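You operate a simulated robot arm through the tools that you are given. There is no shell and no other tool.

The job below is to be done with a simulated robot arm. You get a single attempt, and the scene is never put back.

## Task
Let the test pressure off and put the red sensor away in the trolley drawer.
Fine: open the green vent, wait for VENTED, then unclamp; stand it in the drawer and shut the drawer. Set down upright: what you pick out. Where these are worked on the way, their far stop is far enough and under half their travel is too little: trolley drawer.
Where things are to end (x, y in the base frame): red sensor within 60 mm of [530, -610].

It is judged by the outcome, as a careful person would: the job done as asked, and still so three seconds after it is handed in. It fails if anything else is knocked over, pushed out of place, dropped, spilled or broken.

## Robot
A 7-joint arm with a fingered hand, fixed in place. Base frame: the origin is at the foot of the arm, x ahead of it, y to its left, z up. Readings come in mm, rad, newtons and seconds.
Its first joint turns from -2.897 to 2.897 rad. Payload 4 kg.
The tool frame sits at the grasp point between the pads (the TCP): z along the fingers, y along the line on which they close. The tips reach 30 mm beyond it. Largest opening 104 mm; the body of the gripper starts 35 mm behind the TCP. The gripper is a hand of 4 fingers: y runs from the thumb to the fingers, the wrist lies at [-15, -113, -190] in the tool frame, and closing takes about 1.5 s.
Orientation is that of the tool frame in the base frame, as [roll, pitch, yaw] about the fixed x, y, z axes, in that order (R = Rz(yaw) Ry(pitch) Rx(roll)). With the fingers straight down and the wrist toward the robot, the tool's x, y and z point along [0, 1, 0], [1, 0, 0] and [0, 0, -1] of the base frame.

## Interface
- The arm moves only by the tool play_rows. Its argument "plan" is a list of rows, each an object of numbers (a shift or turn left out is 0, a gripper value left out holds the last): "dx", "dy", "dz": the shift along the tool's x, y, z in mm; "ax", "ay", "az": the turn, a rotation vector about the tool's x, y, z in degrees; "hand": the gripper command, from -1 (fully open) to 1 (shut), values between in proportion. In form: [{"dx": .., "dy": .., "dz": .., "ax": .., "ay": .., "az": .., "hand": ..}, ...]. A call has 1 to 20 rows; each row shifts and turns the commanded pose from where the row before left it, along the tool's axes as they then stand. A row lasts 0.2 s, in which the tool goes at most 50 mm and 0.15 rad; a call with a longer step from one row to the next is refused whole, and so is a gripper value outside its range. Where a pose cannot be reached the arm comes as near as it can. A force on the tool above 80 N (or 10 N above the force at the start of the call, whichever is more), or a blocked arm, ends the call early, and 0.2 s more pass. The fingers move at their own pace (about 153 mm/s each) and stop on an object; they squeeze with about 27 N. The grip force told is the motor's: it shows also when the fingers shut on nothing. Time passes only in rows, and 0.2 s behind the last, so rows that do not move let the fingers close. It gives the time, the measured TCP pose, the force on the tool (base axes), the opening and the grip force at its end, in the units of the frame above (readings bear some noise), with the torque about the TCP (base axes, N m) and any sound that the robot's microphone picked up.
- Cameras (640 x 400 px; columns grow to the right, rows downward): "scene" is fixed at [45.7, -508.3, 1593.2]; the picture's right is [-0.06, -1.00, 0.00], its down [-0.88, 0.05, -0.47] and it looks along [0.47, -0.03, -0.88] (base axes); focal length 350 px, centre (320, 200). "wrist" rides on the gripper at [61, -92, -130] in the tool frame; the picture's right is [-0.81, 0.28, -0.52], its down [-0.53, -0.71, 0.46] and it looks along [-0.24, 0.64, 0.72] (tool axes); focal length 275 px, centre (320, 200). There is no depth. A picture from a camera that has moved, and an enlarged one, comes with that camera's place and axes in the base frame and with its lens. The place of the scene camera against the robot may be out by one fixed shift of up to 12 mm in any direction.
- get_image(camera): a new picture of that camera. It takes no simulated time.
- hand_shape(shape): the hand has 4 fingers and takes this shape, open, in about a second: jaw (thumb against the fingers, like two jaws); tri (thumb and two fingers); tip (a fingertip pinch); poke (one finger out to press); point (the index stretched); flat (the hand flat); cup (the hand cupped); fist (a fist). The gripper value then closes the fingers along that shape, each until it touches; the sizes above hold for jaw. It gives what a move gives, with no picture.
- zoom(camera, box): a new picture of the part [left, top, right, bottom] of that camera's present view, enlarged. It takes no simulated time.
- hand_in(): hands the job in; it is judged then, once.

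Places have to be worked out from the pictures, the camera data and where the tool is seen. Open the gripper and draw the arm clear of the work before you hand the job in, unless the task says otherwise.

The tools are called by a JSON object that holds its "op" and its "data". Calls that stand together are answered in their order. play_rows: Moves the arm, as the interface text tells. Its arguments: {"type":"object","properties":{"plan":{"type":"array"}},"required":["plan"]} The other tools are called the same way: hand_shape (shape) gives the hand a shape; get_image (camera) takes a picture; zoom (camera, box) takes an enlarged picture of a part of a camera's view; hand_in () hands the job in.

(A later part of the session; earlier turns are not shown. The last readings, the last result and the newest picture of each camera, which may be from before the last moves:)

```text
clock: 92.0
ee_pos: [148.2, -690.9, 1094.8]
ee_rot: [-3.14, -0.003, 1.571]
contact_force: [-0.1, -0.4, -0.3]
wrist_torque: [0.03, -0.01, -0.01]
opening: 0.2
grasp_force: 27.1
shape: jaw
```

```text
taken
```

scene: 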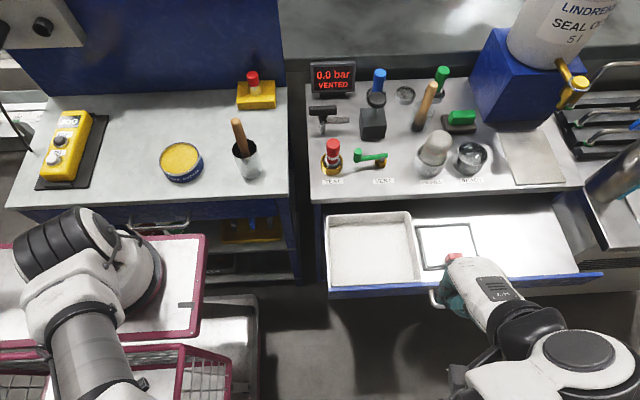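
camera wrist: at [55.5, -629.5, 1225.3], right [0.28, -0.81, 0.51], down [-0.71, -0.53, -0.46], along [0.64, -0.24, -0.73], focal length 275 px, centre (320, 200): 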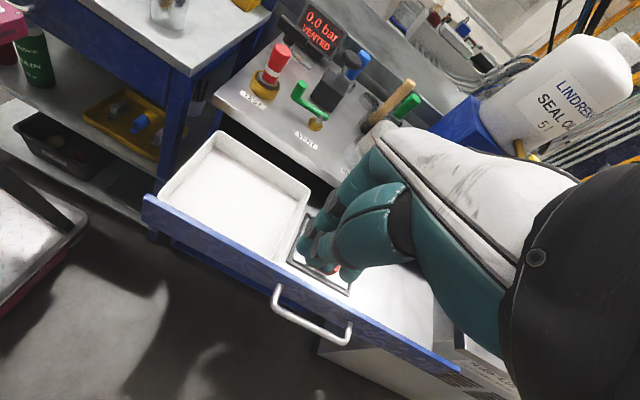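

I lower the closed hand in front of the panel (tips below the panel's top edge).

{"op": "play_rows", "data": {"plan": [{"dz": 40}, {"dz": 40}, {"dz": 40}, {"dz": 40}, {"dz": 40}, {"dz": 25}, {}]}}

{"op": "get_image", "data": {"camera": "wrist"}}

{"op": "zoom", "data": {"camera": "scene", "box": [320, 230, 520, 360]}}

```text
clock: 93.6
ee_pos: [148.2, -688.2, 870.7]
ee_rot: [-3.14, -0.003, 1.573]
contact_force: [0.0, -0.5, -0.6]
wrist_torque: [0.0, 0.01, 0.01]
opening: 0.0
grasp_force: 27.1
shape: jaw
```

```text
taken
camera wrist: at [55.9, -627.6, 1001.4], right [0.28, -0.81, 0.51], down [-0.71, -0.53, -0.46], along [0.64, -0.24, -0.73], focal length 275 px, centre (320, 200)
```

wrist: 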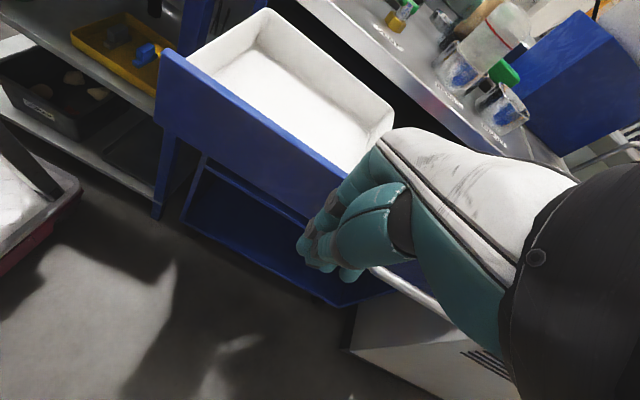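

```text
3.08 times, centred on (420, 295) of scene
camera zoom: at [45.7, -508.3, 1593.2], right [-0.06, -1.0, 0.0], down [-0.88, 0.05, -0.47], along [0.47, -0.03, -0.88], focal length 1076 px, centre (12, -92)
```

zoom: 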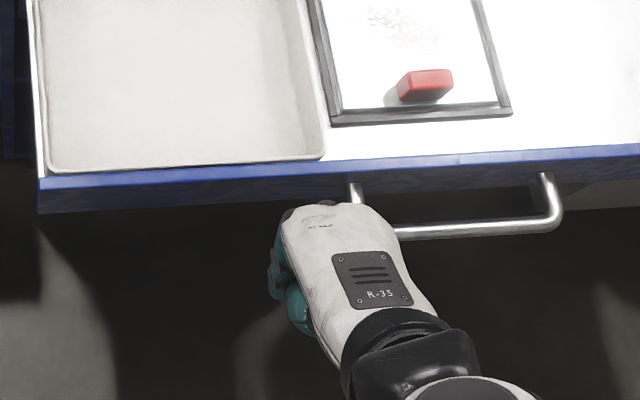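

I push toward +x in steps.

{"op": "play_rows", "data": {"plan": [{"dy": 15}, {"dy": 15}, {"dy": 15}, {"dy": 15}, {}]}}

{"op": "zoom", "data": {"camera": "scene", "box": [320, 200, 520, 330]}}

```text
clock: 94.8
ee_pos: [206.5, -691.5, 870.9]
ee_rot: [-3.139, -0.004, 1.573]
contact_force: [-0.3, 1.0, -0.2]
wrist_torque: [-0.01, 0.0, 0.01]
opening: 0.1
grasp_force: 26.8
shape: jaw
```

```text
3.08 times, centred on (420, 265) of scene
camera zoom: at [45.7, -508.3, 1593.2], right [-0.06, -1.0, 0.0], down [-0.88, 0.05, -0.47], along [0.47, -0.03, -0.88], focal length 1076 px, centre (12, 0)
```

zoom: 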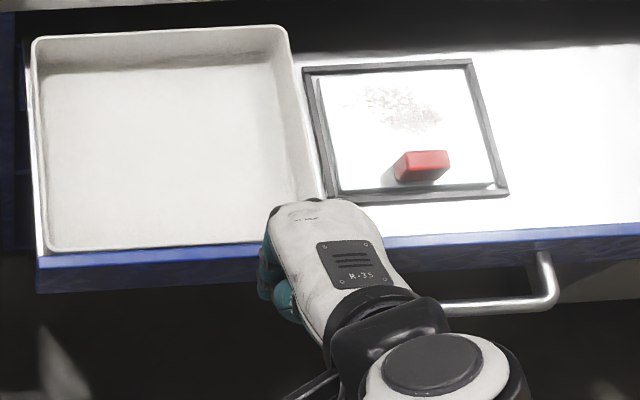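

Knuckles pass over the panel; the fingers should contact the panel face next. Continue.

{"op": "play_rows", "data": {"plan": [{"dy": 12}, {"dy": 12}, {"dy": 12}, {"dy": 12}, {"dy": 12}, {}]}}

{"op": "zoom", "data": {"camera": "scene", "box": [320, 200, 520, 330]}}

```text
clock: 96.2
ee_pos: [266.8, -691.2, 869.8]
ee_rot: [-3.141, -0.002, 1.572]
contact_force: [-0.1, 0.0, 0.7]
wrist_torque: [-0.05, 0.03, -0.02]
opening: 0.0
grasp_force: 27.0
shape: jaw
```

```text
3.08 times, centred on (420, 265) of scene
camera zoom: at [45.7, -508.3, 1593.2], right [-0.06, -1.0, 0.0], down [-0.88, 0.05, -0.47], along [0.47, -0.03, -0.88], focal length 1076 px, centre (12, 0)
```

zoom: 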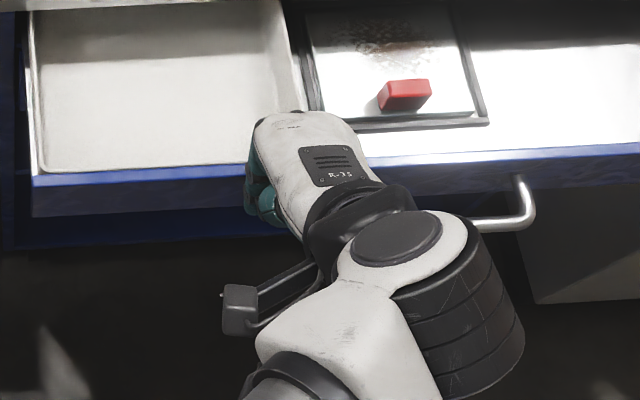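

The drawer is closing (≈65 mm so far). I keep pushing until the hand nears the table edge (TCP x≈375).

{"op": "play_rows", "data": {"plan": [{"dy": 12}, {"dy": 12}, {"dy": 12}, {"dy": 12}, {"dy": 12}, {"dy": 12}, {"dy": 12}, {"dy": 12}, {"dy": 10}, {}]}}

{"op": "zoom", "data": {"camera": "scene", "box": [320, 160, 520, 290]}}

```text
clock: 98.4
ee_pos: [372.8, -690.3, 869.1]
ee_rot: [-3.14, -0.005, 1.572]
contact_force: [-0.6, 0.2, 0.6]
wrist_torque: [0.02, -0.02, 0.02]
opening: 0.1
grasp_force: 26.7
shape: jaw
```

```text
3.08 times, centred on (420, 225) of scene
camera zoom: at [45.7, -508.3, 1593.2], right [-0.06, -1.0, 0.0], down [-0.88, 0.05, -0.47], along [0.47, -0.03, -0.88], focal length 1076 px, centre (12, 123)
```

zoom: 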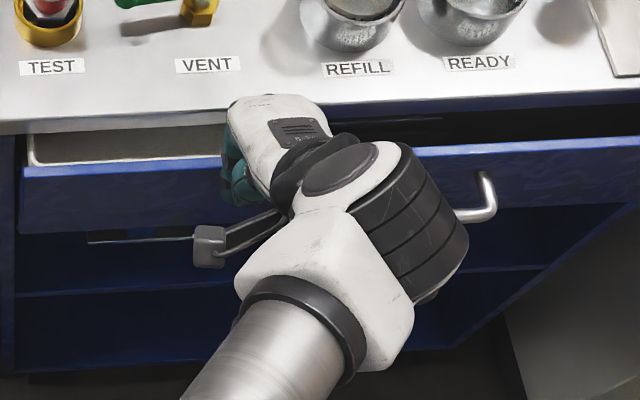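

About 40 mm remain. I back off, tilt the closed hand forward 55° to get under the table edge, and then push the panel face with the fingertips.

{"op": "play_rows", "data": {"plan": [{"dy": -40}, {"dy": -40}, {"ax": -7}, {"ax": -7}, {"ax": -7}, {"ax": -7}, {"ax": -7}, {"ax": -7}, {"ax": -7}, {"ax": -6}, {"dy": -16.4, "dz": 11.5}, {"dy": -16.4, "dz": 11.5}, {}]}}

{"op": "get_image", "data": {"camera": "wrist"}}

{"op": "zoom", "data": {"camera": "scene", "box": [320, 160, 520, 290]}}

```text
clock: 101.2
ee_pos: [293.1, -692.9, 829.2]
ee_rot: [2.184, -0.004, 1.571]
contact_force: [-0.1, 0.5, -1.1]
wrist_torque: [0.02, 0.0, -0.01]
opening: 0.0
grasp_force: 27.1
shape: jaw
```

```text
taken
camera wrist: at [133.0, -630.2, 829.1], right [-0.26, -0.81, 0.52], down [-0.04, -0.53, -0.85], along [0.96, -0.24, 0.11], focal length 275 px, centre (320, 200)
```

wrist: 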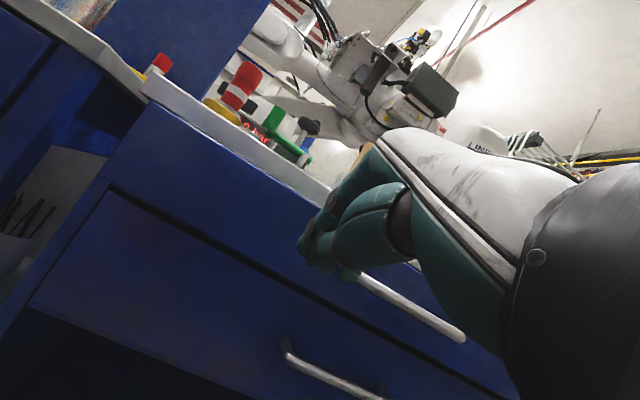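

```text
3.08 times, centred on (420, 225) of scene
camera zoom: at [45.7, -508.3, 1593.2], right [-0.06, -1.0, 0.0], down [-0.88, 0.05, -0.47], along [0.47, -0.03, -0.88], focal length 1076 px, centre (12, 123)
```

zoom: 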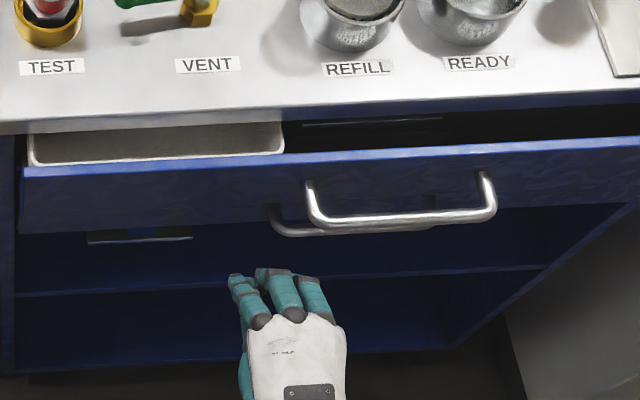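

Hand tilted in front of the panel. I shift 15 mm left to clear the handle post and push forward.

{"op": "play_rows", "data": {"plan": [{"dx": 15}, {"dy": 6.9, "dz": 9.8}, {"dy": 6.9, "dz": 9.8}, {"dy": 6.9, "dz": 9.8}, {"dy": 6.9, "dz": 9.8}, {"dy": 6.9, "dz": 9.8}, {"dy": 6.9, "dz": 9.8}, {}]}}

{"op": "zoom", "data": {"camera": "scene", "box": [320, 160, 520, 290]}}

```text
clock: 103.0
ee_pos: [364.5, -676.3, 829.3]
ee_rot: [2.185, -0.004, 1.57]
contact_force: [0.2, 0.9, 0.1]
wrist_torque: [0.02, -0.01, -0.02]
opening: 0.1
grasp_force: 27.5
shape: jaw
```

```text
3.08 times, centred on (420, 225) of scene
camera zoom: at [45.7, -508.3, 1593.2], right [-0.06, -1.0, 0.0], down [-0.88, 0.05, -0.47], along [0.47, -0.03, -0.88], focal length 1076 px, centre (12, 123)
```

zoom: 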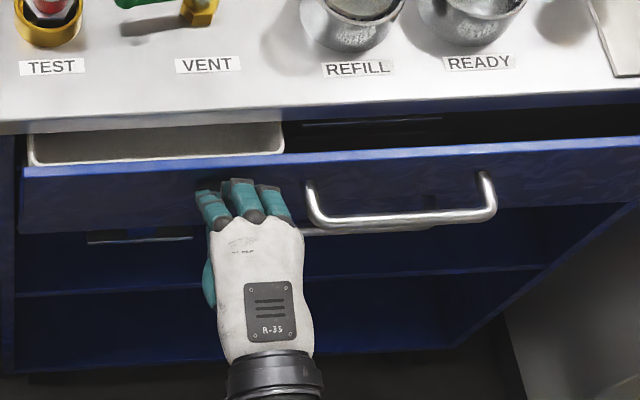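

Nearly touching the panel; I push on slowly until the stop.

{"op": "play_rows", "data": {"plan": [{"dy": 4.6, "dz": 6.6}, {"dy": 4.6, "dz": 6.6}, {"dy": 4.6, "dz": 6.6}, {"dy": 4.6, "dz": 6.6}, {"dy": 4.6, "dz": 6.6}, {}]}}

{"op": "zoom", "data": {"camera": "scene", "box": [320, 160, 520, 290]}}

```text
clock: 104.4
ee_pos: [403.4, -676.1, 829.9]
ee_rot: [2.185, -0.004, 1.57]
contact_force: [-8.2, 1.9, 1.7]
wrist_torque: [0.02, 0.05, 0.06]
opening: 0.3
grasp_force: 26.6
shape: jaw
```

```text
3.08 times, centred on (420, 225) of scene
camera zoom: at [45.7, -508.3, 1593.2], right [-0.06, -1.0, 0.0], down [-0.88, 0.05, -0.47], along [0.47, -0.03, -0.88], focal length 1076 px, centre (12, 123)
```

zoom: 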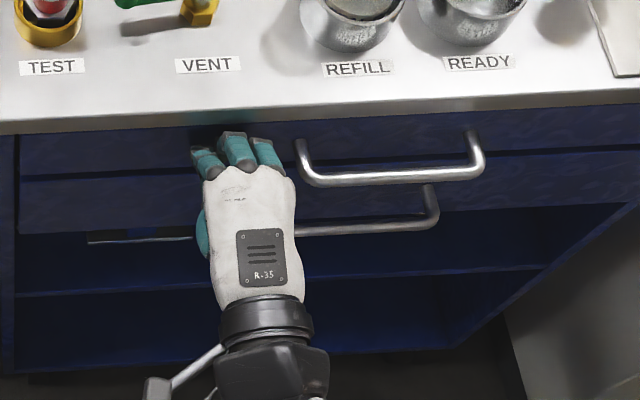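

The upper drawer looks shut, with −8 N reaction. One more small push to confirm the stop.

{"op": "play_rows", "data": {"plan": [{"dy": 2.3, "dz": 3.3}, {"dy": 1.5, "dz": 2.1}, {}]}}

{"op": "zoom", "data": {"camera": "scene", "box": [390, 180, 490, 250]}}

```text
clock: 105.2
ee_pos: [408.2, -679.3, 830.7]
ee_rot: [2.184, -0.001, 1.565]
contact_force: [-52.6, 3.8, 13.7]
wrist_torque: [0.03, 0.11, 0.05]
opening: 0.1
grasp_force: 27.4
shape: jaw
```

```text
5.71 times, centred on (440, 215) of scene
camera zoom: at [45.7, -508.3, 1593.2], right [-0.06, -1.0, 0.0], down [-0.88, 0.05, -0.47], along [0.47, -0.03, -0.88], focal length 1999 px, centre (-366, 114)
```

zoom: 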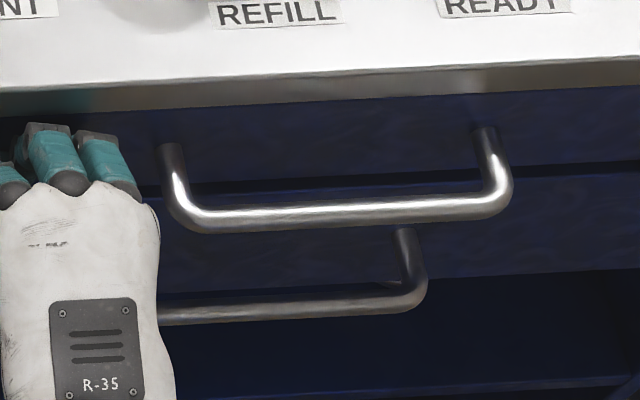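

The upper drawer is firmly shut again (same handle position as at the start). I back off, open the jaws to ~41 mm and go to a pre-grasp for the lower handle (z≈700).

{"op": "play_rows", "data": {"plan": [{"dy": -21.5, "dz": -30.7}, {"dy": -21.5, "dz": -30.7}, {"ax": 5, "hand": 0.22}, {"dx": -29, "dy": -12.9, "dz": 11.8}, {"dx": -29, "dy": -12.9, "dz": 11.8}, {"dx": -29, "dy": -12.9, "dz": 11.8}, {"dx": -29, "dy": -12.9, "dz": 11.8}, {}]}}

{"op": "get_image", "data": {"camera": "wrist"}}

{"op": "zoom", "data": {"camera": "scene", "box": [380, 180, 510, 280]}}

```text
clock: 107.0
ee_pos: [345.0, -767.3, 784.0]
ee_rot: [2.272, -0.003, 1.57]
contact_force: [0.9, -1.0, -0.1]
wrist_torque: [0.01, 0.06, 0.03]
opening: 40.3
grasp_force: 0.1
shape: jaw
out of reach, approached as far as the arm can: row 7
```

```text
taken
camera wrist: at [185.4, -705.2, 799.1], right [-0.22, -0.81, 0.54], down [-0.11, -0.53, -0.84], along [0.97, -0.24, 0.02], focal length 275 px, centre (320, 200)
```

wrist: 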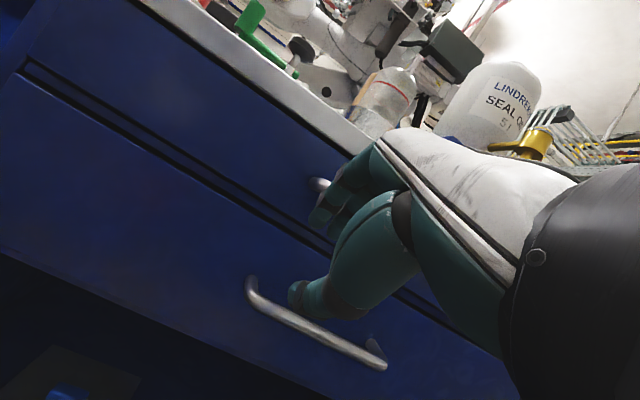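

```text
4.00 times, centred on (445, 230) of scene
camera zoom: at [45.7, -508.3, 1593.2], right [-0.06, -1.0, 0.0], down [-0.88, 0.05, -0.47], along [0.47, -0.03, -0.88], focal length 1399 px, centre (-180, 80)
```

zoom: 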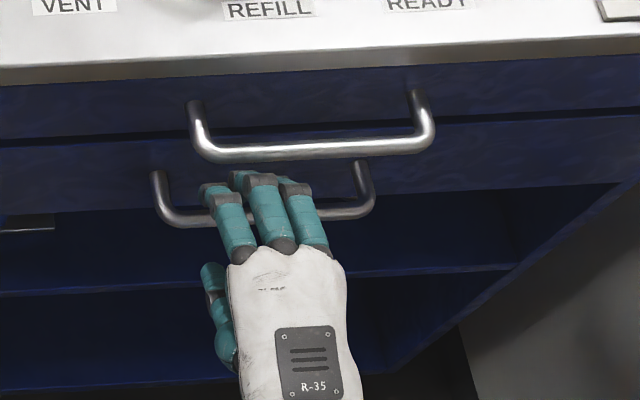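

At this tilt the low pre-grasp is out of reach. A smaller tilt raises the wrist, so I try 35° and the left part of the handle.

{"op": "play_rows", "data": {"plan": [{"ax": 7.5}, {"ax": 7.5}, {"dx": -9, "dy": 1.7, "dz": 15.8}, {"dx": -9, "dy": 1.7, "dz": 15.8}, {}]}}

{"op": "zoom", "data": {"camera": "wrist", "box": [180, 150, 440, 390]}}

{"op": "zoom", "data": {"camera": "scene", "box": [380, 180, 510, 280]}}

```text
clock: 108.2
ee_pos: [365.4, -782.7, 758.2]
ee_rot: [2.535, -0.006, 1.573]
contact_force: [-4.8, 2.1, -11.0]
wrist_torque: [0.05, 0.05, -0.03]
opening: 38.3
grasp_force: 0.1
shape: jaw
```

```text
1.67 times, centred on (310, 270) of wrist
camera zoom: at [214.3, -721.4, 814.4], right [-0.07, -0.81, 0.58], down [-0.33, -0.53, -0.78], along [0.94, -0.24, -0.23], focal length 459 px, centre (337, 83)
```

zoom: 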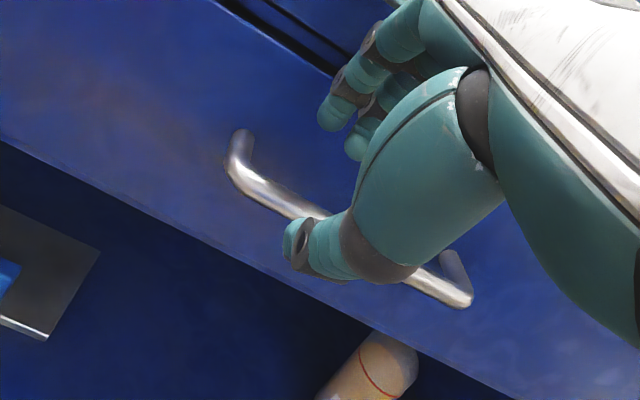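

```text
4.00 times, centred on (445, 230) of scene
camera zoom: at [45.7, -508.3, 1593.2], right [-0.06, -1.0, 0.0], down [-0.88, 0.05, -0.47], along [0.47, -0.03, -0.88], focal length 1399 px, centre (-180, 80)
```

zoom: 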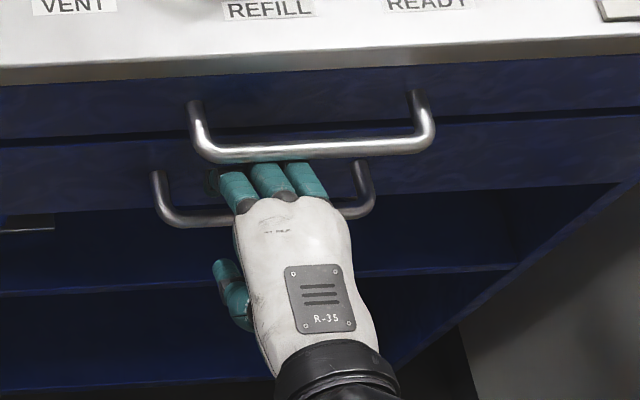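

Reachable, but the knuckles touched the upper handle. I narrow the jaws to ~25 mm (the bar lies right on the jaw axis) and advance along the finger direction.

{"op": "play_rows", "data": {"plan": [{"hand": 0.5}, {}, {"dz": 8}, {"dz": 8}, {}]}}

{"op": "zoom", "data": {"camera": "wrist", "box": [180, 150, 440, 390]}}

{"op": "zoom", "data": {"camera": "scene", "box": [400, 180, 500, 260]}}

```text
clock: 109.4
ee_pos: [373.4, -783.8, 747.0]
ee_rot: [2.531, -0.003, 1.571]
contact_force: [0.1, -0.1, 0.1]
wrist_torque: [0.01, 0.01, -0.04]
opening: 26.1
grasp_force: 0.0
shape: jaw
```

```text
1.67 times, centred on (310, 270) of wrist
camera zoom: at [223.9, -722.1, 801.8], right [-0.07, -0.81, 0.58], down [-0.32, -0.53, -0.78], along [0.94, -0.24, -0.23], focal length 459 px, centre (337, 83)
```

zoom: 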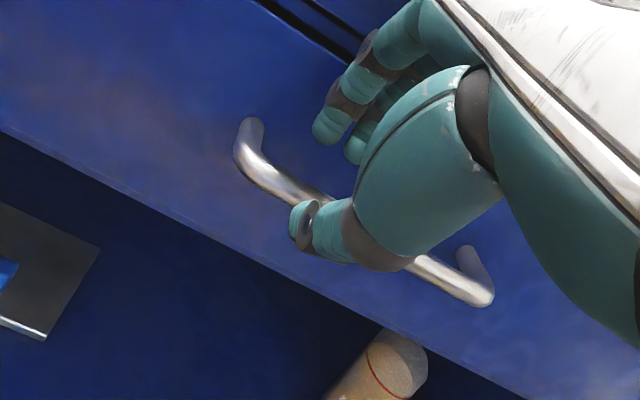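

```text
5.00 times, centred on (450, 220) of scene
camera zoom: at [45.7, -508.3, 1593.2], right [-0.06, -1.0, 0.0], down [-0.88, 0.05, -0.47], along [0.47, -0.03, -0.88], focal length 1749 px, centre (-330, 100)
```

zoom: 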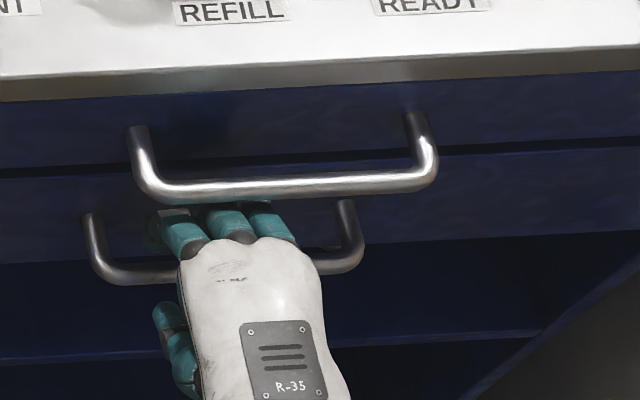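

No contact now. Advance further in small steps.

{"op": "play_rows", "data": {"plan": [{"dz": 7}, {"dz": 7}, {"dz": 6}, {}]}}

{"op": "zoom", "data": {"camera": "wrist", "box": [180, 150, 440, 390]}}

{"op": "zoom", "data": {"camera": "scene", "box": [400, 180, 500, 260]}}

```text
clock: 110.4
ee_pos: [385.8, -780.3, 734.1]
ee_rot: [2.535, -0.004, 1.572]
contact_force: [-0.2, 1.2, 0.1]
wrist_torque: [0.02, -0.02, -0.04]
opening: 26.5
grasp_force: 0.0
shape: jaw
out of reach, approached as far as the arm can: row 3
```

```text
1.67 times, centred on (310, 270) of wrist
camera zoom: at [235.3, -719.7, 788.7], right [-0.07, -0.81, 0.58], down [-0.33, -0.53, -0.78], along [0.94, -0.24, -0.23], focal length 459 px, centre (337, 83)
```

zoom: 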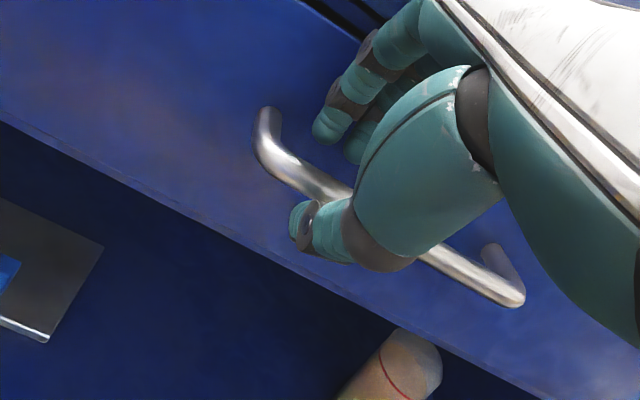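

```text
5.00 times, centred on (450, 220) of scene
camera zoom: at [45.7, -508.3, 1593.2], right [-0.06, -1.0, 0.0], down [-0.88, 0.05, -0.47], along [0.47, -0.03, -0.88], focal length 1749 px, centre (-330, 100)
```

zoom: 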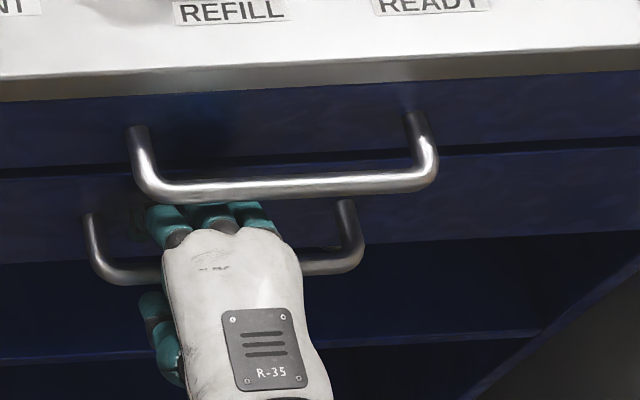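

Still a bit out of reach with this heading. Turning the hand slightly (10° about the vertical, wrist nearer the robot) should gain reach, so I back off 15 mm, turn, and retry.

{"op": "play_rows", "data": {"plan": [{"dz": -15}, {"ay": -2.87, "az": 4.1}, {"ay": -2.87, "az": 4.1}, {"dz": 8}, {"dz": 8}, {"dz": 8}, {}]}}

{"op": "zoom", "data": {"camera": "wrist", "box": [180, 150, 440, 390]}}

{"op": "zoom", "data": {"camera": "scene", "box": [400, 180, 500, 260]}}

```text
clock: 112.0
ee_pos: [390.4, -783.4, 725.3]
ee_rot: [2.535, -0.002, 1.395]
contact_force: [0.6, 0.1, -1.4]
wrist_torque: [0.01, 0.01, 0.02]
opening: 26.4
grasp_force: 0.1
shape: jaw
```

```text
1.67 times, centred on (310, 270) of wrist
camera zoom: at [252.9, -697.3, 780.6], right [-0.21, -0.79, 0.58], down [-0.41, -0.47, -0.78], along [0.89, -0.4, -0.23], focal length 459 px, centre (337, 83)
```

zoom: 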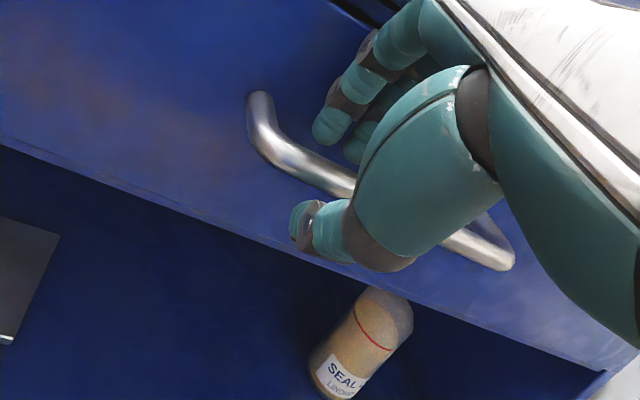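

```text
5.00 times, centred on (450, 220) of scene
camera zoom: at [45.7, -508.3, 1593.2], right [-0.06, -1.0, 0.0], down [-0.88, 0.05, -0.47], along [0.47, -0.03, -0.88], focal length 1749 px, centre (-330, 100)
```

zoom: 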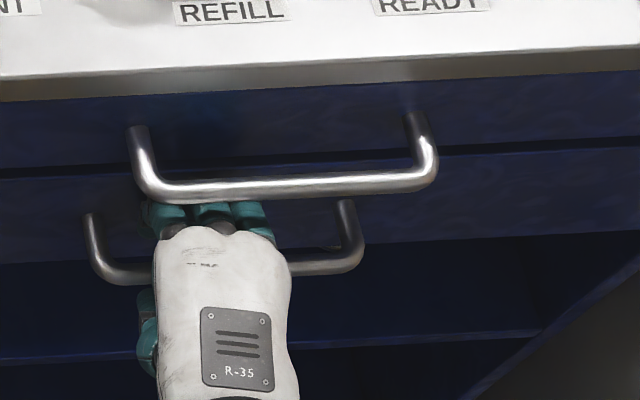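

That works. Advance 12 mm more and close on the bar.

{"op": "play_rows", "data": {"plan": [{"dz": 6}, {"dz": 6}, {}, {"hand": 0.7}, {"hand": 1.0}, {}, {}, {}]}}

{"op": "zoom", "data": {"camera": "wrist", "box": [180, 150, 440, 390]}}

{"op": "zoom", "data": {"camera": "scene", "box": [400, 180, 500, 260]}}

```text
clock: 113.8
ee_pos: [397.2, -785.3, 714.4]
ee_rot: [2.534, -0.003, 1.396]
contact_force: [-0.2, 4.2, -13.0]
wrist_torque: [0.02, -0.01, 0.09]
opening: 1.2
grasp_force: 27.1
shape: jaw
```

```text
1.67 times, centred on (310, 270) of wrist
camera zoom: at [260.0, -698.4, 769.7], right [-0.21, -0.79, 0.58], down [-0.41, -0.46, -0.78], along [0.89, -0.4, -0.23], focal length 459 px, centre (337, 83)
```

zoom: 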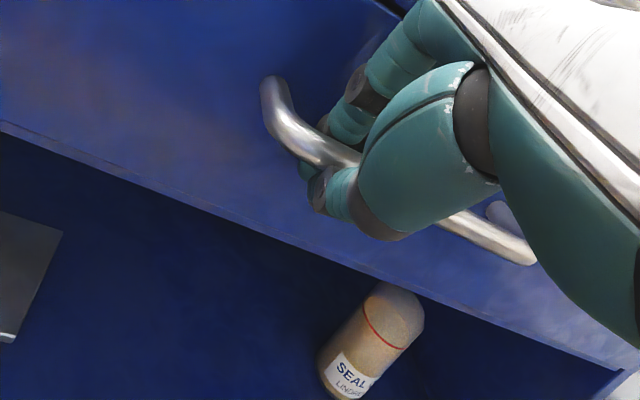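

```text
5.00 times, centred on (450, 220) of scene
camera zoom: at [45.7, -508.3, 1593.2], right [-0.06, -1.0, 0.0], down [-0.88, 0.05, -0.47], along [0.47, -0.03, -0.88], focal length 1749 px, centre (-330, 100)
```

zoom: 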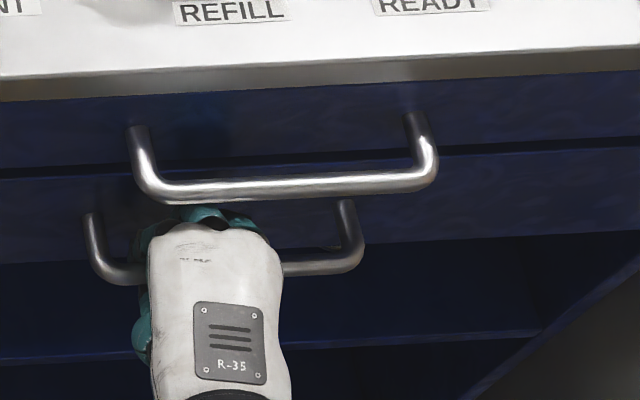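

The bar is hooked. I pull 10 mm toward −x to test the lower drawer.

{"op": "play_rows", "data": {"plan": [{"dx": -0.9, "dy": -4.0, "dz": -2.8}, {"dx": -0.9, "dy": -4.0, "dz": -2.8}, {}]}}

{"op": "zoom", "data": {"camera": "scene", "box": [300, 170, 500, 295]}}

```text
clock: 114.6
ee_pos: [386.2, -785.6, 714.3]
ee_rot: [2.534, -0.004, 1.399]
contact_force: [0.1, 6.4, -17.7]
wrist_torque: [0.09, 0.02, 0.09]
opening: 1.5
grasp_force: 26.8
shape: jaw
```

```text
3.20 times, centred on (400, 232) of scene
camera zoom: at [45.7, -508.3, 1593.2], right [-0.06, -1.0, 0.0], down [-0.88, 0.05, -0.47], along [0.47, -0.03, -0.88], focal length 1119 px, centre (64, 96)
```

zoom: 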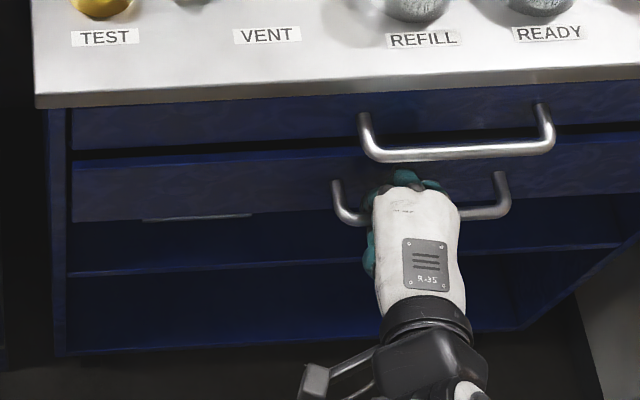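

The lower drawer slides too. I pull on, watching reach.

{"op": "play_rows", "data": {"plan": [{"dx": -2.6, "dy": -13.2, "dz": -6.8}, {"dx": -2.6, "dy": -12.1, "dz": -8.4}, {"dx": -2.6, "dy": -12.1, "dz": -8.4}, {"dx": -2.6, "dy": -12.1, "dz": -8.4}, {"dx": -2.6, "dy": -12.1, "dz": -8.4}, {}]}}

{"op": "zoom", "data": {"camera": "scene", "box": [300, 170, 500, 295]}}

```text
clock: 116.0
ee_pos: [312.1, -783.6, 714.7]
ee_rot: [2.539, -0.003, 1.395]
contact_force: [0.1, -3.8, -24.2]
wrist_torque: [0.05, -0.01, 0.03]
opening: 1.3
grasp_force: 27.0
shape: jaw
out of reach, approached as far as the arm can: row 5
```

```text
3.20 times, centred on (400, 232) of scene
camera zoom: at [45.7, -508.3, 1593.2], right [-0.06, -1.0, 0.0], down [-0.88, 0.05, -0.47], along [0.47, -0.03, -0.88], focal length 1119 px, centre (64, 96)
```

zoom: 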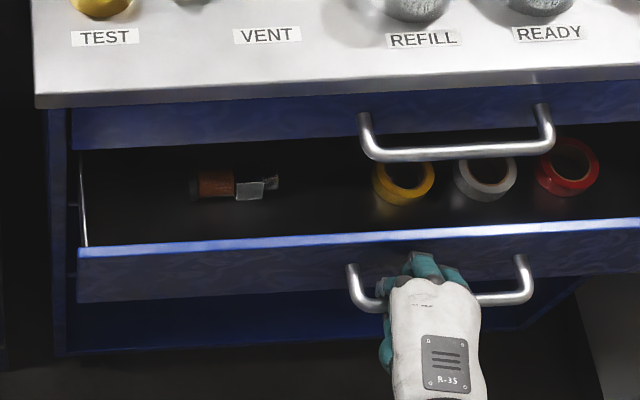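

The lower drawer is ≈85 mm out (contains tape rolls and a small tool) and the arm is at its limit in this posture. I release the bar, withdraw, and will then pull by the panel's top edge with a vertical hand.

{"op": "play_rows", "data": {"plan": [{"dy": 2, "dz": 2}, {"hand": 0.5}, {"hand": 0.4}, {}, {"dz": -12}, {"dz": -15}, {"dz": -15}, {}]}}

{"op": "zoom", "data": {"camera": "scene", "box": [300, 170, 500, 295]}}

{"op": "get_image", "data": {"camera": "wrist"}}

```text
clock: 117.8
ee_pos: [292.7, -779.8, 750.6]
ee_rot: [2.534, -0.006, 1.398]
contact_force: [0.4, 0.7, -1.0]
wrist_torque: [0.0, -0.03, 0.01]
opening: 31.3
grasp_force: 0.2
shape: jaw
```

```text
3.20 times, centred on (400, 232) of scene
camera zoom: at [45.7, -508.3, 1593.2], right [-0.06, -1.0, 0.0], down [-0.88, 0.05, -0.47], along [0.47, -0.03, -0.88], focal length 1119 px, centre (64, 96)
```

zoom: 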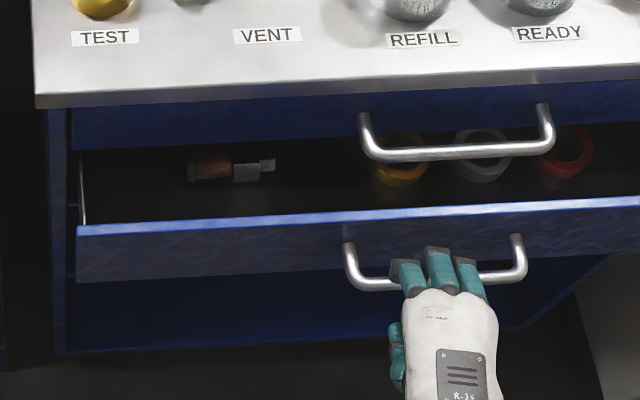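

```text
taken
camera wrist: at [154.8, -693.3, 805.9], right [-0.21, -0.79, 0.58], down [-0.41, -0.47, -0.78], along [0.89, -0.4, -0.23], focal length 275 px, centre (320, 200)
```

wrist: 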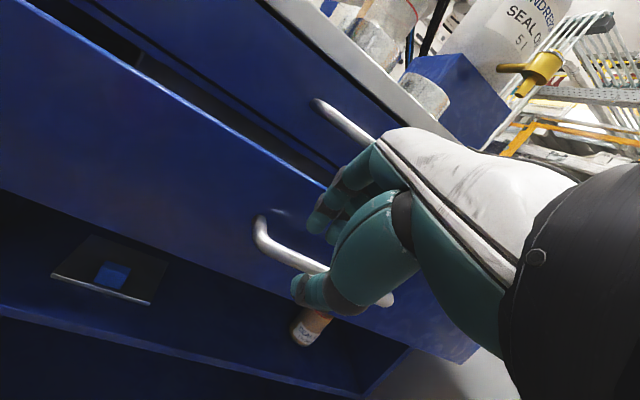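

The bar is released (drawer slid back a little, still ≈70 mm open). I rise, turn the hand vertical, and position above the panel's top edge at y≈−650.

{"op": "play_rows", "data": {"plan": [{"dy": 17, "dz": -25}, {"dy": 17, "dz": -25}, {"dy": 17, "dz": -25}, {"ax": 7}, {"ax": 7}, {"ax": 7}, {"ax": 7}, {"ax": 6.8}, {"az": -5}, {"az": -5}, {"dx": 33}, {"dx": 33}, {"dx": 33}, {"dx": 33}, {}]}}

{"op": "get_image", "data": {"camera": "wrist"}}

{"op": "zoom", "data": {"camera": "scene", "box": [300, 170, 500, 295]}}

```text
clock: 121.0
ee_pos: [287.7, -647.4, 841.4]
ee_rot: [-3.141, -0.003, 1.571]
contact_force: [-0.3, -0.7, -0.2]
wrist_torque: [0.0, -0.02, -0.01]
opening: 31.1
grasp_force: 0.1
shape: jaw
```

```text
taken
camera wrist: at [196.0, -585.9, 971.3], right [0.28, -0.81, 0.52], down [-0.71, -0.53, -0.46], along [0.65, -0.24, -0.72], focal length 275 px, centre (320, 200)
```

wrist: 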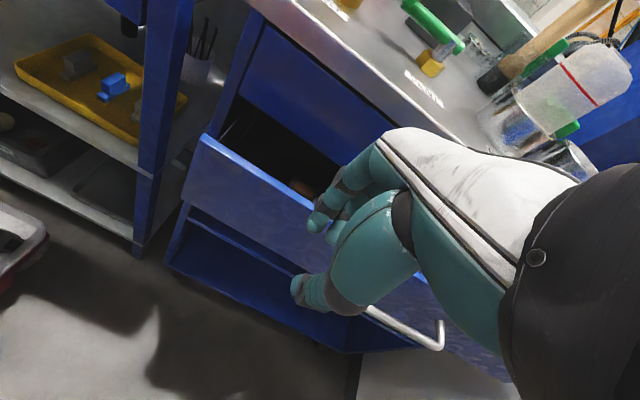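

```text
3.20 times, centred on (400, 232) of scene
camera zoom: at [45.7, -508.3, 1593.2], right [-0.06, -1.0, 0.0], down [-0.88, 0.05, -0.47], along [0.47, -0.03, -0.88], focal length 1119 px, centre (64, 96)
```

zoom: 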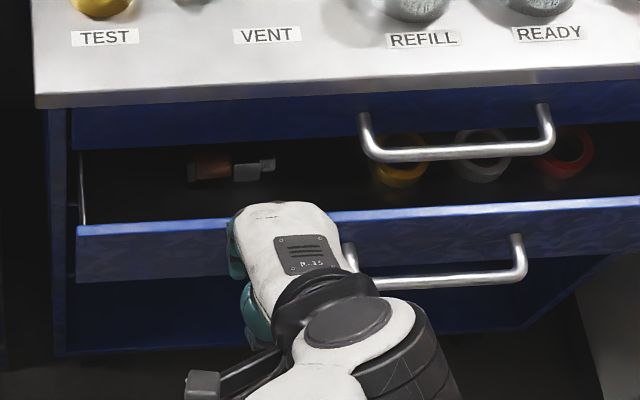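

The lower panel's top edge is at x≈369–376, z≈750–757. I descend in front first, then move over the edge with the jaws 31 mm open, straddling it.

{"op": "play_rows", "data": {"plan": [{"dy": 21}, {"dy": 21}, {"dz": 20}, {"dz": 20}, {"dy": 18}, {"dy": 19}, {}]}}

{"op": "zoom", "data": {"camera": "wrist", "box": [180, 80, 400, 300]}}

{"op": "zoom", "data": {"camera": "scene", "box": [320, 180, 440, 270]}}

```text
clock: 122.6
ee_pos: [369.4, -648.5, 801.4]
ee_rot: [3.139, -0.002, 1.571]
contact_force: [-0.8, 0.4, 0.2]
wrist_torque: [0.0, 0.01, 0.0]
opening: 30.9
grasp_force: 0.0
shape: jaw
```

```text
1.82 times, centred on (290, 190) of wrist
camera zoom: at [276.8, -585.8, 932.5], right [0.27, -0.81, 0.52], down [-0.71, -0.53, -0.46], along [0.65, -0.24, -0.72], focal length 500 px, centre (374, 218)
```

zoom: 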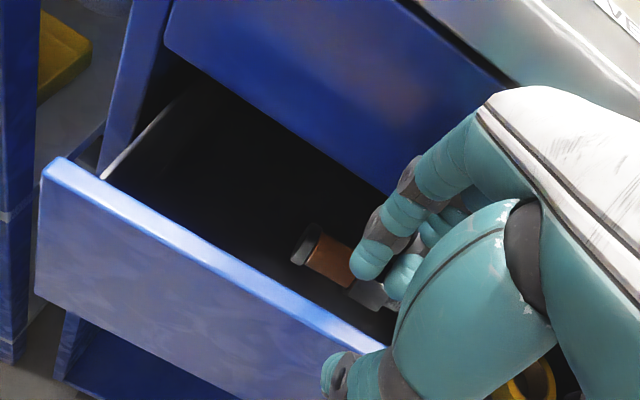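

```text
4.44 times, centred on (380, 225) of scene
camera zoom: at [45.7, -508.3, 1593.2], right [-0.06, -1.0, 0.0], down [-0.88, 0.05, -0.47], along [0.47, -0.03, -0.88], focal length 1554 px, centre (53, 89)
```

zoom: 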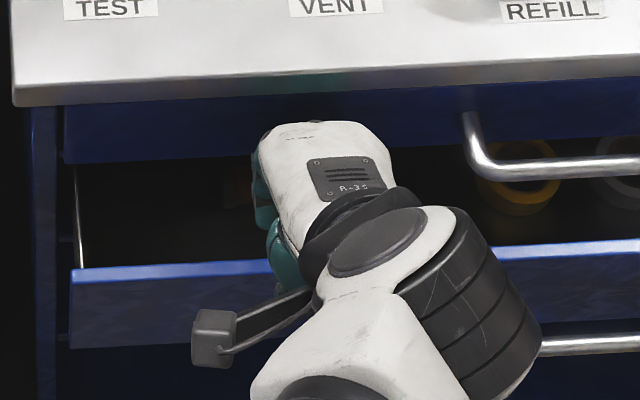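

The jaws straddle the panel edge nicely. I lower 35 mm and close on the panel.

{"op": "play_rows", "data": {"plan": [{"dz": 12}, {"dz": 12}, {"dz": 11}, {}, {"hand": 0.7}, {"hand": 1.0}, {}, {}]}}

{"op": "zoom", "data": {"camera": "wrist", "box": [180, 80, 400, 300]}}

```text
clock: 124.4
ee_pos: [369.8, -649.0, 766.8]
ee_rot: [3.141, -0.003, 1.572]
contact_force: [-0.4, -1.0, -3.6]
wrist_torque: [0.0, 0.01, 0.12]
opening: 4.3
grasp_force: 27.0
shape: jaw
```

```text
1.82 times, centred on (290, 190) of wrist
camera zoom: at [277.8, -586.3, 897.4], right [0.28, -0.81, 0.51], down [-0.71, -0.53, -0.46], along [0.65, -0.24, -0.72], focal length 500 px, centre (374, 218)
```

zoom: 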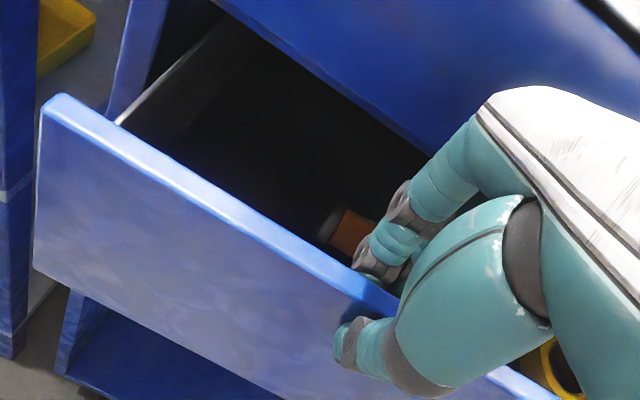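

Panel gripped. I pull it out in steps.

{"op": "play_rows", "data": {"plan": [{"dy": -10}, {"dy": -15}, {"dy": -15}, {"dy": -15}, {"dy": -15}, {}]}}

{"op": "zoom", "data": {"camera": "scene", "box": [310, 180, 510, 320]}}

```text
clock: 125.8
ee_pos: [299.3, -646.3, 765.7]
ee_rot: [3.14, -0.002, 1.572]
contact_force: [-1.4, -9.2, 2.3]
wrist_torque: [-0.22, -0.01, 0.02]
opening: 4.1
grasp_force: 27.5
shape: jaw
```

```text
2.86 times, centred on (410, 250) of scene
camera zoom: at [45.7, -508.3, 1593.2], right [-0.06, -1.0, 0.0], down [-0.88, 0.05, -0.47], along [0.47, -0.03, -0.88], focal length 999 px, centre (63, 57)
```

zoom: 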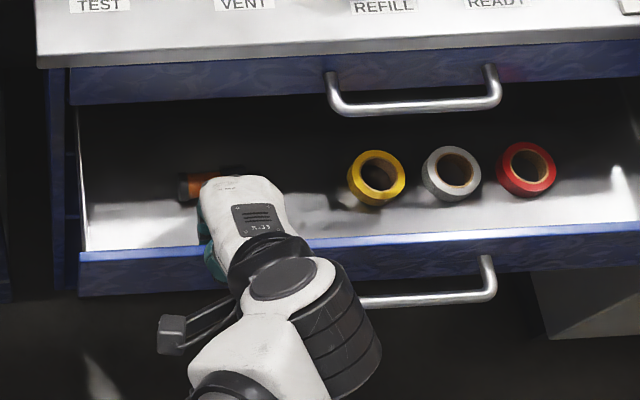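

Works smoothly (≈140 mm out). I keep pulling to the far stop.

{"op": "play_rows", "data": {"plan": [{"dy": -15}, {"dy": -15}, {"dy": -15}, {"dy": -12}, {"dy": -8}, {}]}}

{"op": "zoom", "data": {"camera": "scene", "box": [310, 180, 510, 320]}}

```text
clock: 127.2
ee_pos: [232.9, -646.8, 766.8]
ee_rot: [3.138, -0.001, 1.57]
contact_force: [-1.0, -10.1, 1.9]
wrist_torque: [-0.23, 0.0, 0.11]
opening: 4.3
grasp_force: 27.1
shape: jaw
```

```text
2.86 times, centred on (410, 250) of scene
camera zoom: at [45.7, -508.3, 1593.2], right [-0.06, -1.0, 0.0], down [-0.88, 0.05, -0.47], along [0.47, -0.03, -0.88], focal length 999 px, centre (63, 57)
```

zoom: 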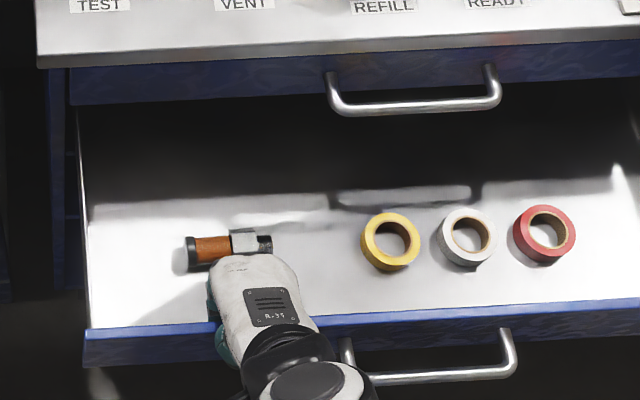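

About 208 mm out. A few more millimetres to find the stop.

{"op": "play_rows", "data": {"plan": [{"dy": -5}, {"dy": -4}, {}]}}

```text
clock: 128.0
ee_pos: [224.7, -647.4, 767.2]
ee_rot: [3.139, -0.004, 1.571]
contact_force: [0.1, -6.9, -4.4]
wrist_torque: [-0.15, 0.03, 0.04]
opening: 4.2
grasp_force: 27.2
shape: jaw
```

{"op": "play_rows", "data": {"plan": [{"dy": -5}, {"dy": -5}, {"dy": -5}, {}]}}

{"op": "zoom", "data": {"camera": "scene", "box": [310, 180, 510, 320]}}

```text
clock: 129.0
ee_pos: [212.8, -646.3, 768.3]
ee_rot: [3.138, -0.004, 1.572]
contact_force: [23.4, -8.0, -5.8]
wrist_torque: [-0.13, -0.64, 0.16]
opening: 3.5
grasp_force: 26.9
shape: jaw
```

```text
2.86 times, centred on (410, 250) of scene
camera zoom: at [45.7, -508.3, 1593.2], right [-0.06, -1.0, 0.0], down [-0.88, 0.05, -0.47], along [0.47, -0.03, -0.88], focal length 999 px, centre (63, 57)
```

zoom: 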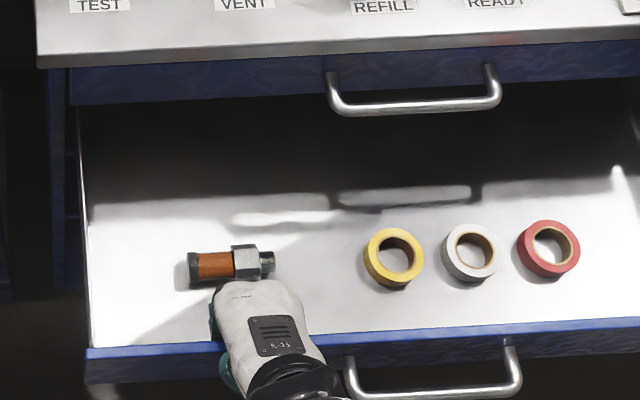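

The lower drawer is at its far stop (≈220 mm out). I open the jaws slightly, rise clear, and look into the drawer.

{"op": "play_rows", "data": {"plan": [{"dy": 3}, {"hand": 0.6}, {"hand": 0.35}, {}, {"dz": -20}, {"dz": -30}, {"dz": -40}, {"dz": -40}, {"dz": -40}, {"dz": -40}, {"dz": -40}, {}]}}

{"op": "get_image", "data": {"camera": "wrist"}}

{"op": "zoom", "data": {"camera": "scene", "box": [310, 180, 430, 310]}}

```text
clock: 131.6
ee_pos: [213.1, -646.8, 1017.2]
ee_rot: [3.139, -0.004, 1.573]
contact_force: [-0.6, 0.7, -0.6]
wrist_torque: [-0.03, -0.01, -0.02]
opening: 33.3
grasp_force: 0.0
shape: jaw
```

```text
taken
camera wrist: at [120.3, -585.1, 1148.4], right [0.28, -0.81, 0.51], down [-0.71, -0.53, -0.46], along [0.65, -0.24, -0.72], focal length 275 px, centre (320, 200)
```

wrist: 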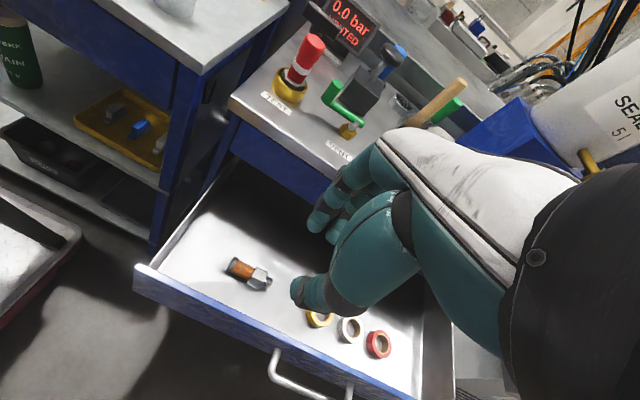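

```text
3.08 times, centred on (370, 245) of scene
camera zoom: at [45.7, -508.3, 1593.2], right [-0.06, -1.0, 0.0], down [-0.88, 0.05, -0.47], along [0.47, -0.03, -0.88], focal length 1076 px, centre (166, 62)
```

zoom: 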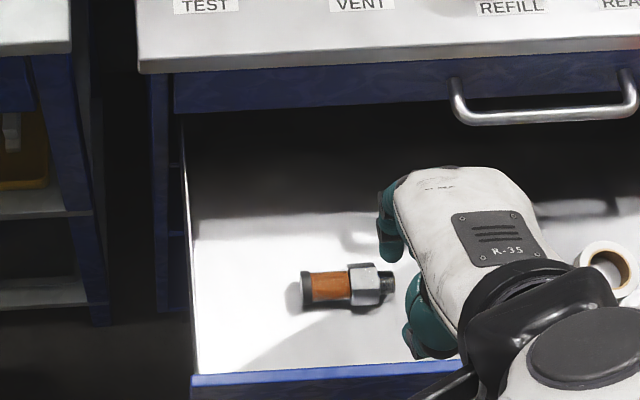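

The lower drawer is deep: floor ≈650, so the 87 mm sensor fits under the upper drawer (≥757). A spare orange sensor lies at about (317,−675), so I'll stand the red one at about (308,−588) (→ (530,−588) when shut). Now back to the sensor with yaw 135° for pick-up.

{"op": "play_rows", "data": {"plan": [{"dx": 3.7, "dy": 30, "dz": -25}, {"dx": 3.7, "dy": 40, "dz": -20}, {"dx": 3.7, "dy": 44, "dz": -16}, {"dx": 3.7, "dy": 44, "dz": -16}, {"dx": 3.7, "dy": 45, "dz": -15}, {"dx": 3.7, "dy": 45}, {"az": -7.5}, {"az": -7.5}, {"az": -7.5}, {"az": -7.5}, {"az": -7.5}, {"az": -7.5, "hand": 0.1}, {}]}}

{"op": "get_image", "data": {"camera": "wrist"}}

{"op": "zoom", "data": {"camera": "wrist", "box": [220, 180, 320, 260]}}

```text
clock: 134.4
ee_pos: [461.2, -625.1, 1111.1]
ee_rot: [3.138, -0.002, 2.356]
contact_force: [-0.8, 0.2, 0.0]
wrist_torque: [-0.01, -0.02, 0.01]
opening: 46.4
grasp_force: 0.0
shape: jaw
```

```text
taken
camera wrist: at [352.2, -647.5, 1240.2], right [0.77, -0.38, 0.52], down [-0.13, -0.88, -0.46], along [0.63, 0.29, -0.72], focal length 275 px, centre (320, 200)
```

wrist: 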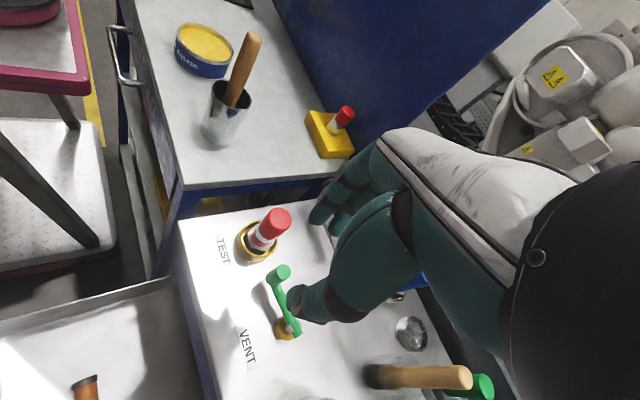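

```text
5.00 times, centred on (270, 220) of wrist
camera zoom: at [352.2, -647.5, 1240.2], right [0.77, -0.38, 0.52], down [-0.13, -0.88, -0.46], along [0.63, 0.29, -0.72], focal length 1376 px, centre (570, 100)
```

zoom: 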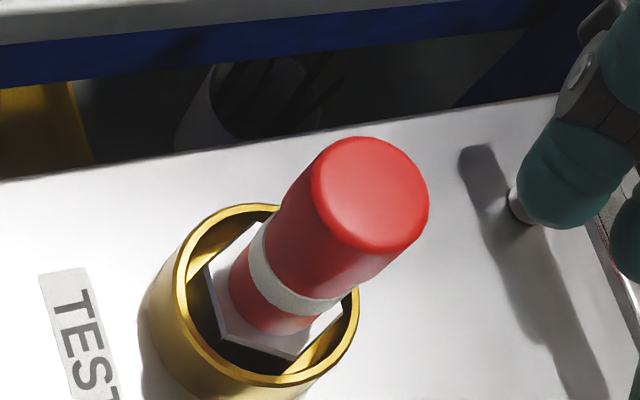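

Sensor still upright in its socket. I move above it and come down part-way to verify alignment.

{"op": "play_rows", "data": {"plan": [{"dx": 3, "dy": 29}, {"dx": 3, "dy": 29}, {"dx": 3, "dy": 28.5}, {"dz": 35}, {"dz": 35}, {"dz": 28}, {}]}}

{"op": "zoom", "data": {"camera": "wrist", "box": [220, 180, 380, 340]}}

```text
clock: 136.0
ee_pos: [516.2, -557.7, 1011.8]
ee_rot: [3.138, -0.001, 2.359]
contact_force: [-0.2, 0.4, 0.0]
wrist_torque: [0.0, -0.03, -0.01]
opening: 46.6
grasp_force: 0.1
shape: jaw
```

```text
2.50 times, centred on (300, 260) of wrist
camera zoom: at [407.3, -578.6, 1141.3], right [0.77, -0.38, 0.52], down [-0.13, -0.88, -0.46], along [0.63, 0.29, -0.72], focal length 688 px, centre (370, 50)
```

zoom: 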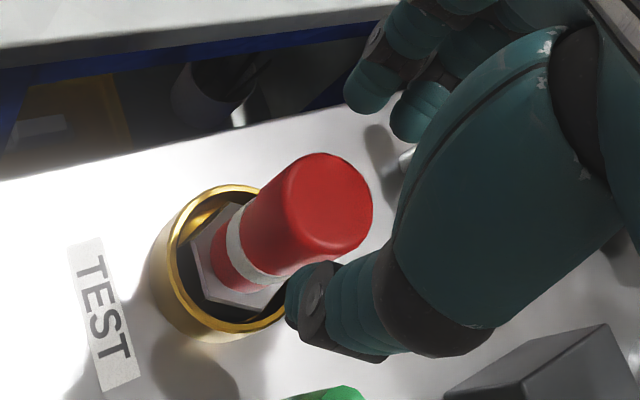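

Alignment is within 1 mm. I descend to TCP ≈951 and close.

{"op": "play_rows", "data": {"plan": [{"dz": 20}, {"dz": 20}, {"dz": 21}, {}, {"hand": 0.3}, {"hand": 0.45}, {"hand": 0.6}, {"hand": 1.0}, {}, {}, {}]}}

{"op": "zoom", "data": {"camera": "wrist", "box": [220, 180, 380, 340]}}

```text
clock: 138.4
ee_pos: [514.6, -558.6, 950.4]
ee_rot: [3.136, -0.002, 2.358]
contact_force: [0.3, 0.3, -0.1]
wrist_torque: [0.02, 0.03, -0.02]
opening: 19.0
grasp_force: 27.0
shape: jaw
```

```text
2.50 times, centred on (300, 260) of wrist
camera zoom: at [406.2, -580.4, 1080.5], right [0.77, -0.38, 0.52], down [-0.13, -0.88, -0.46], along [0.63, 0.29, -0.72], focal length 688 px, centre (370, 50)
```

zoom: 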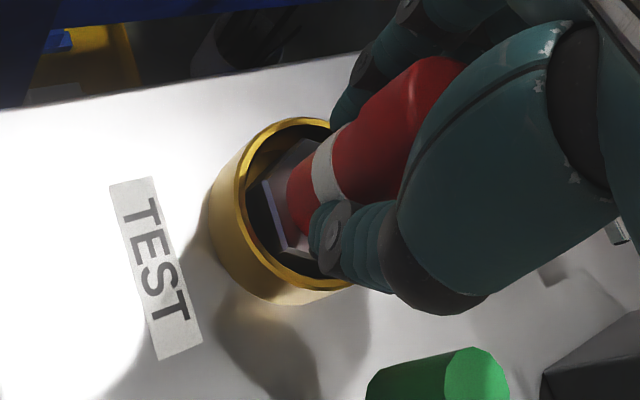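

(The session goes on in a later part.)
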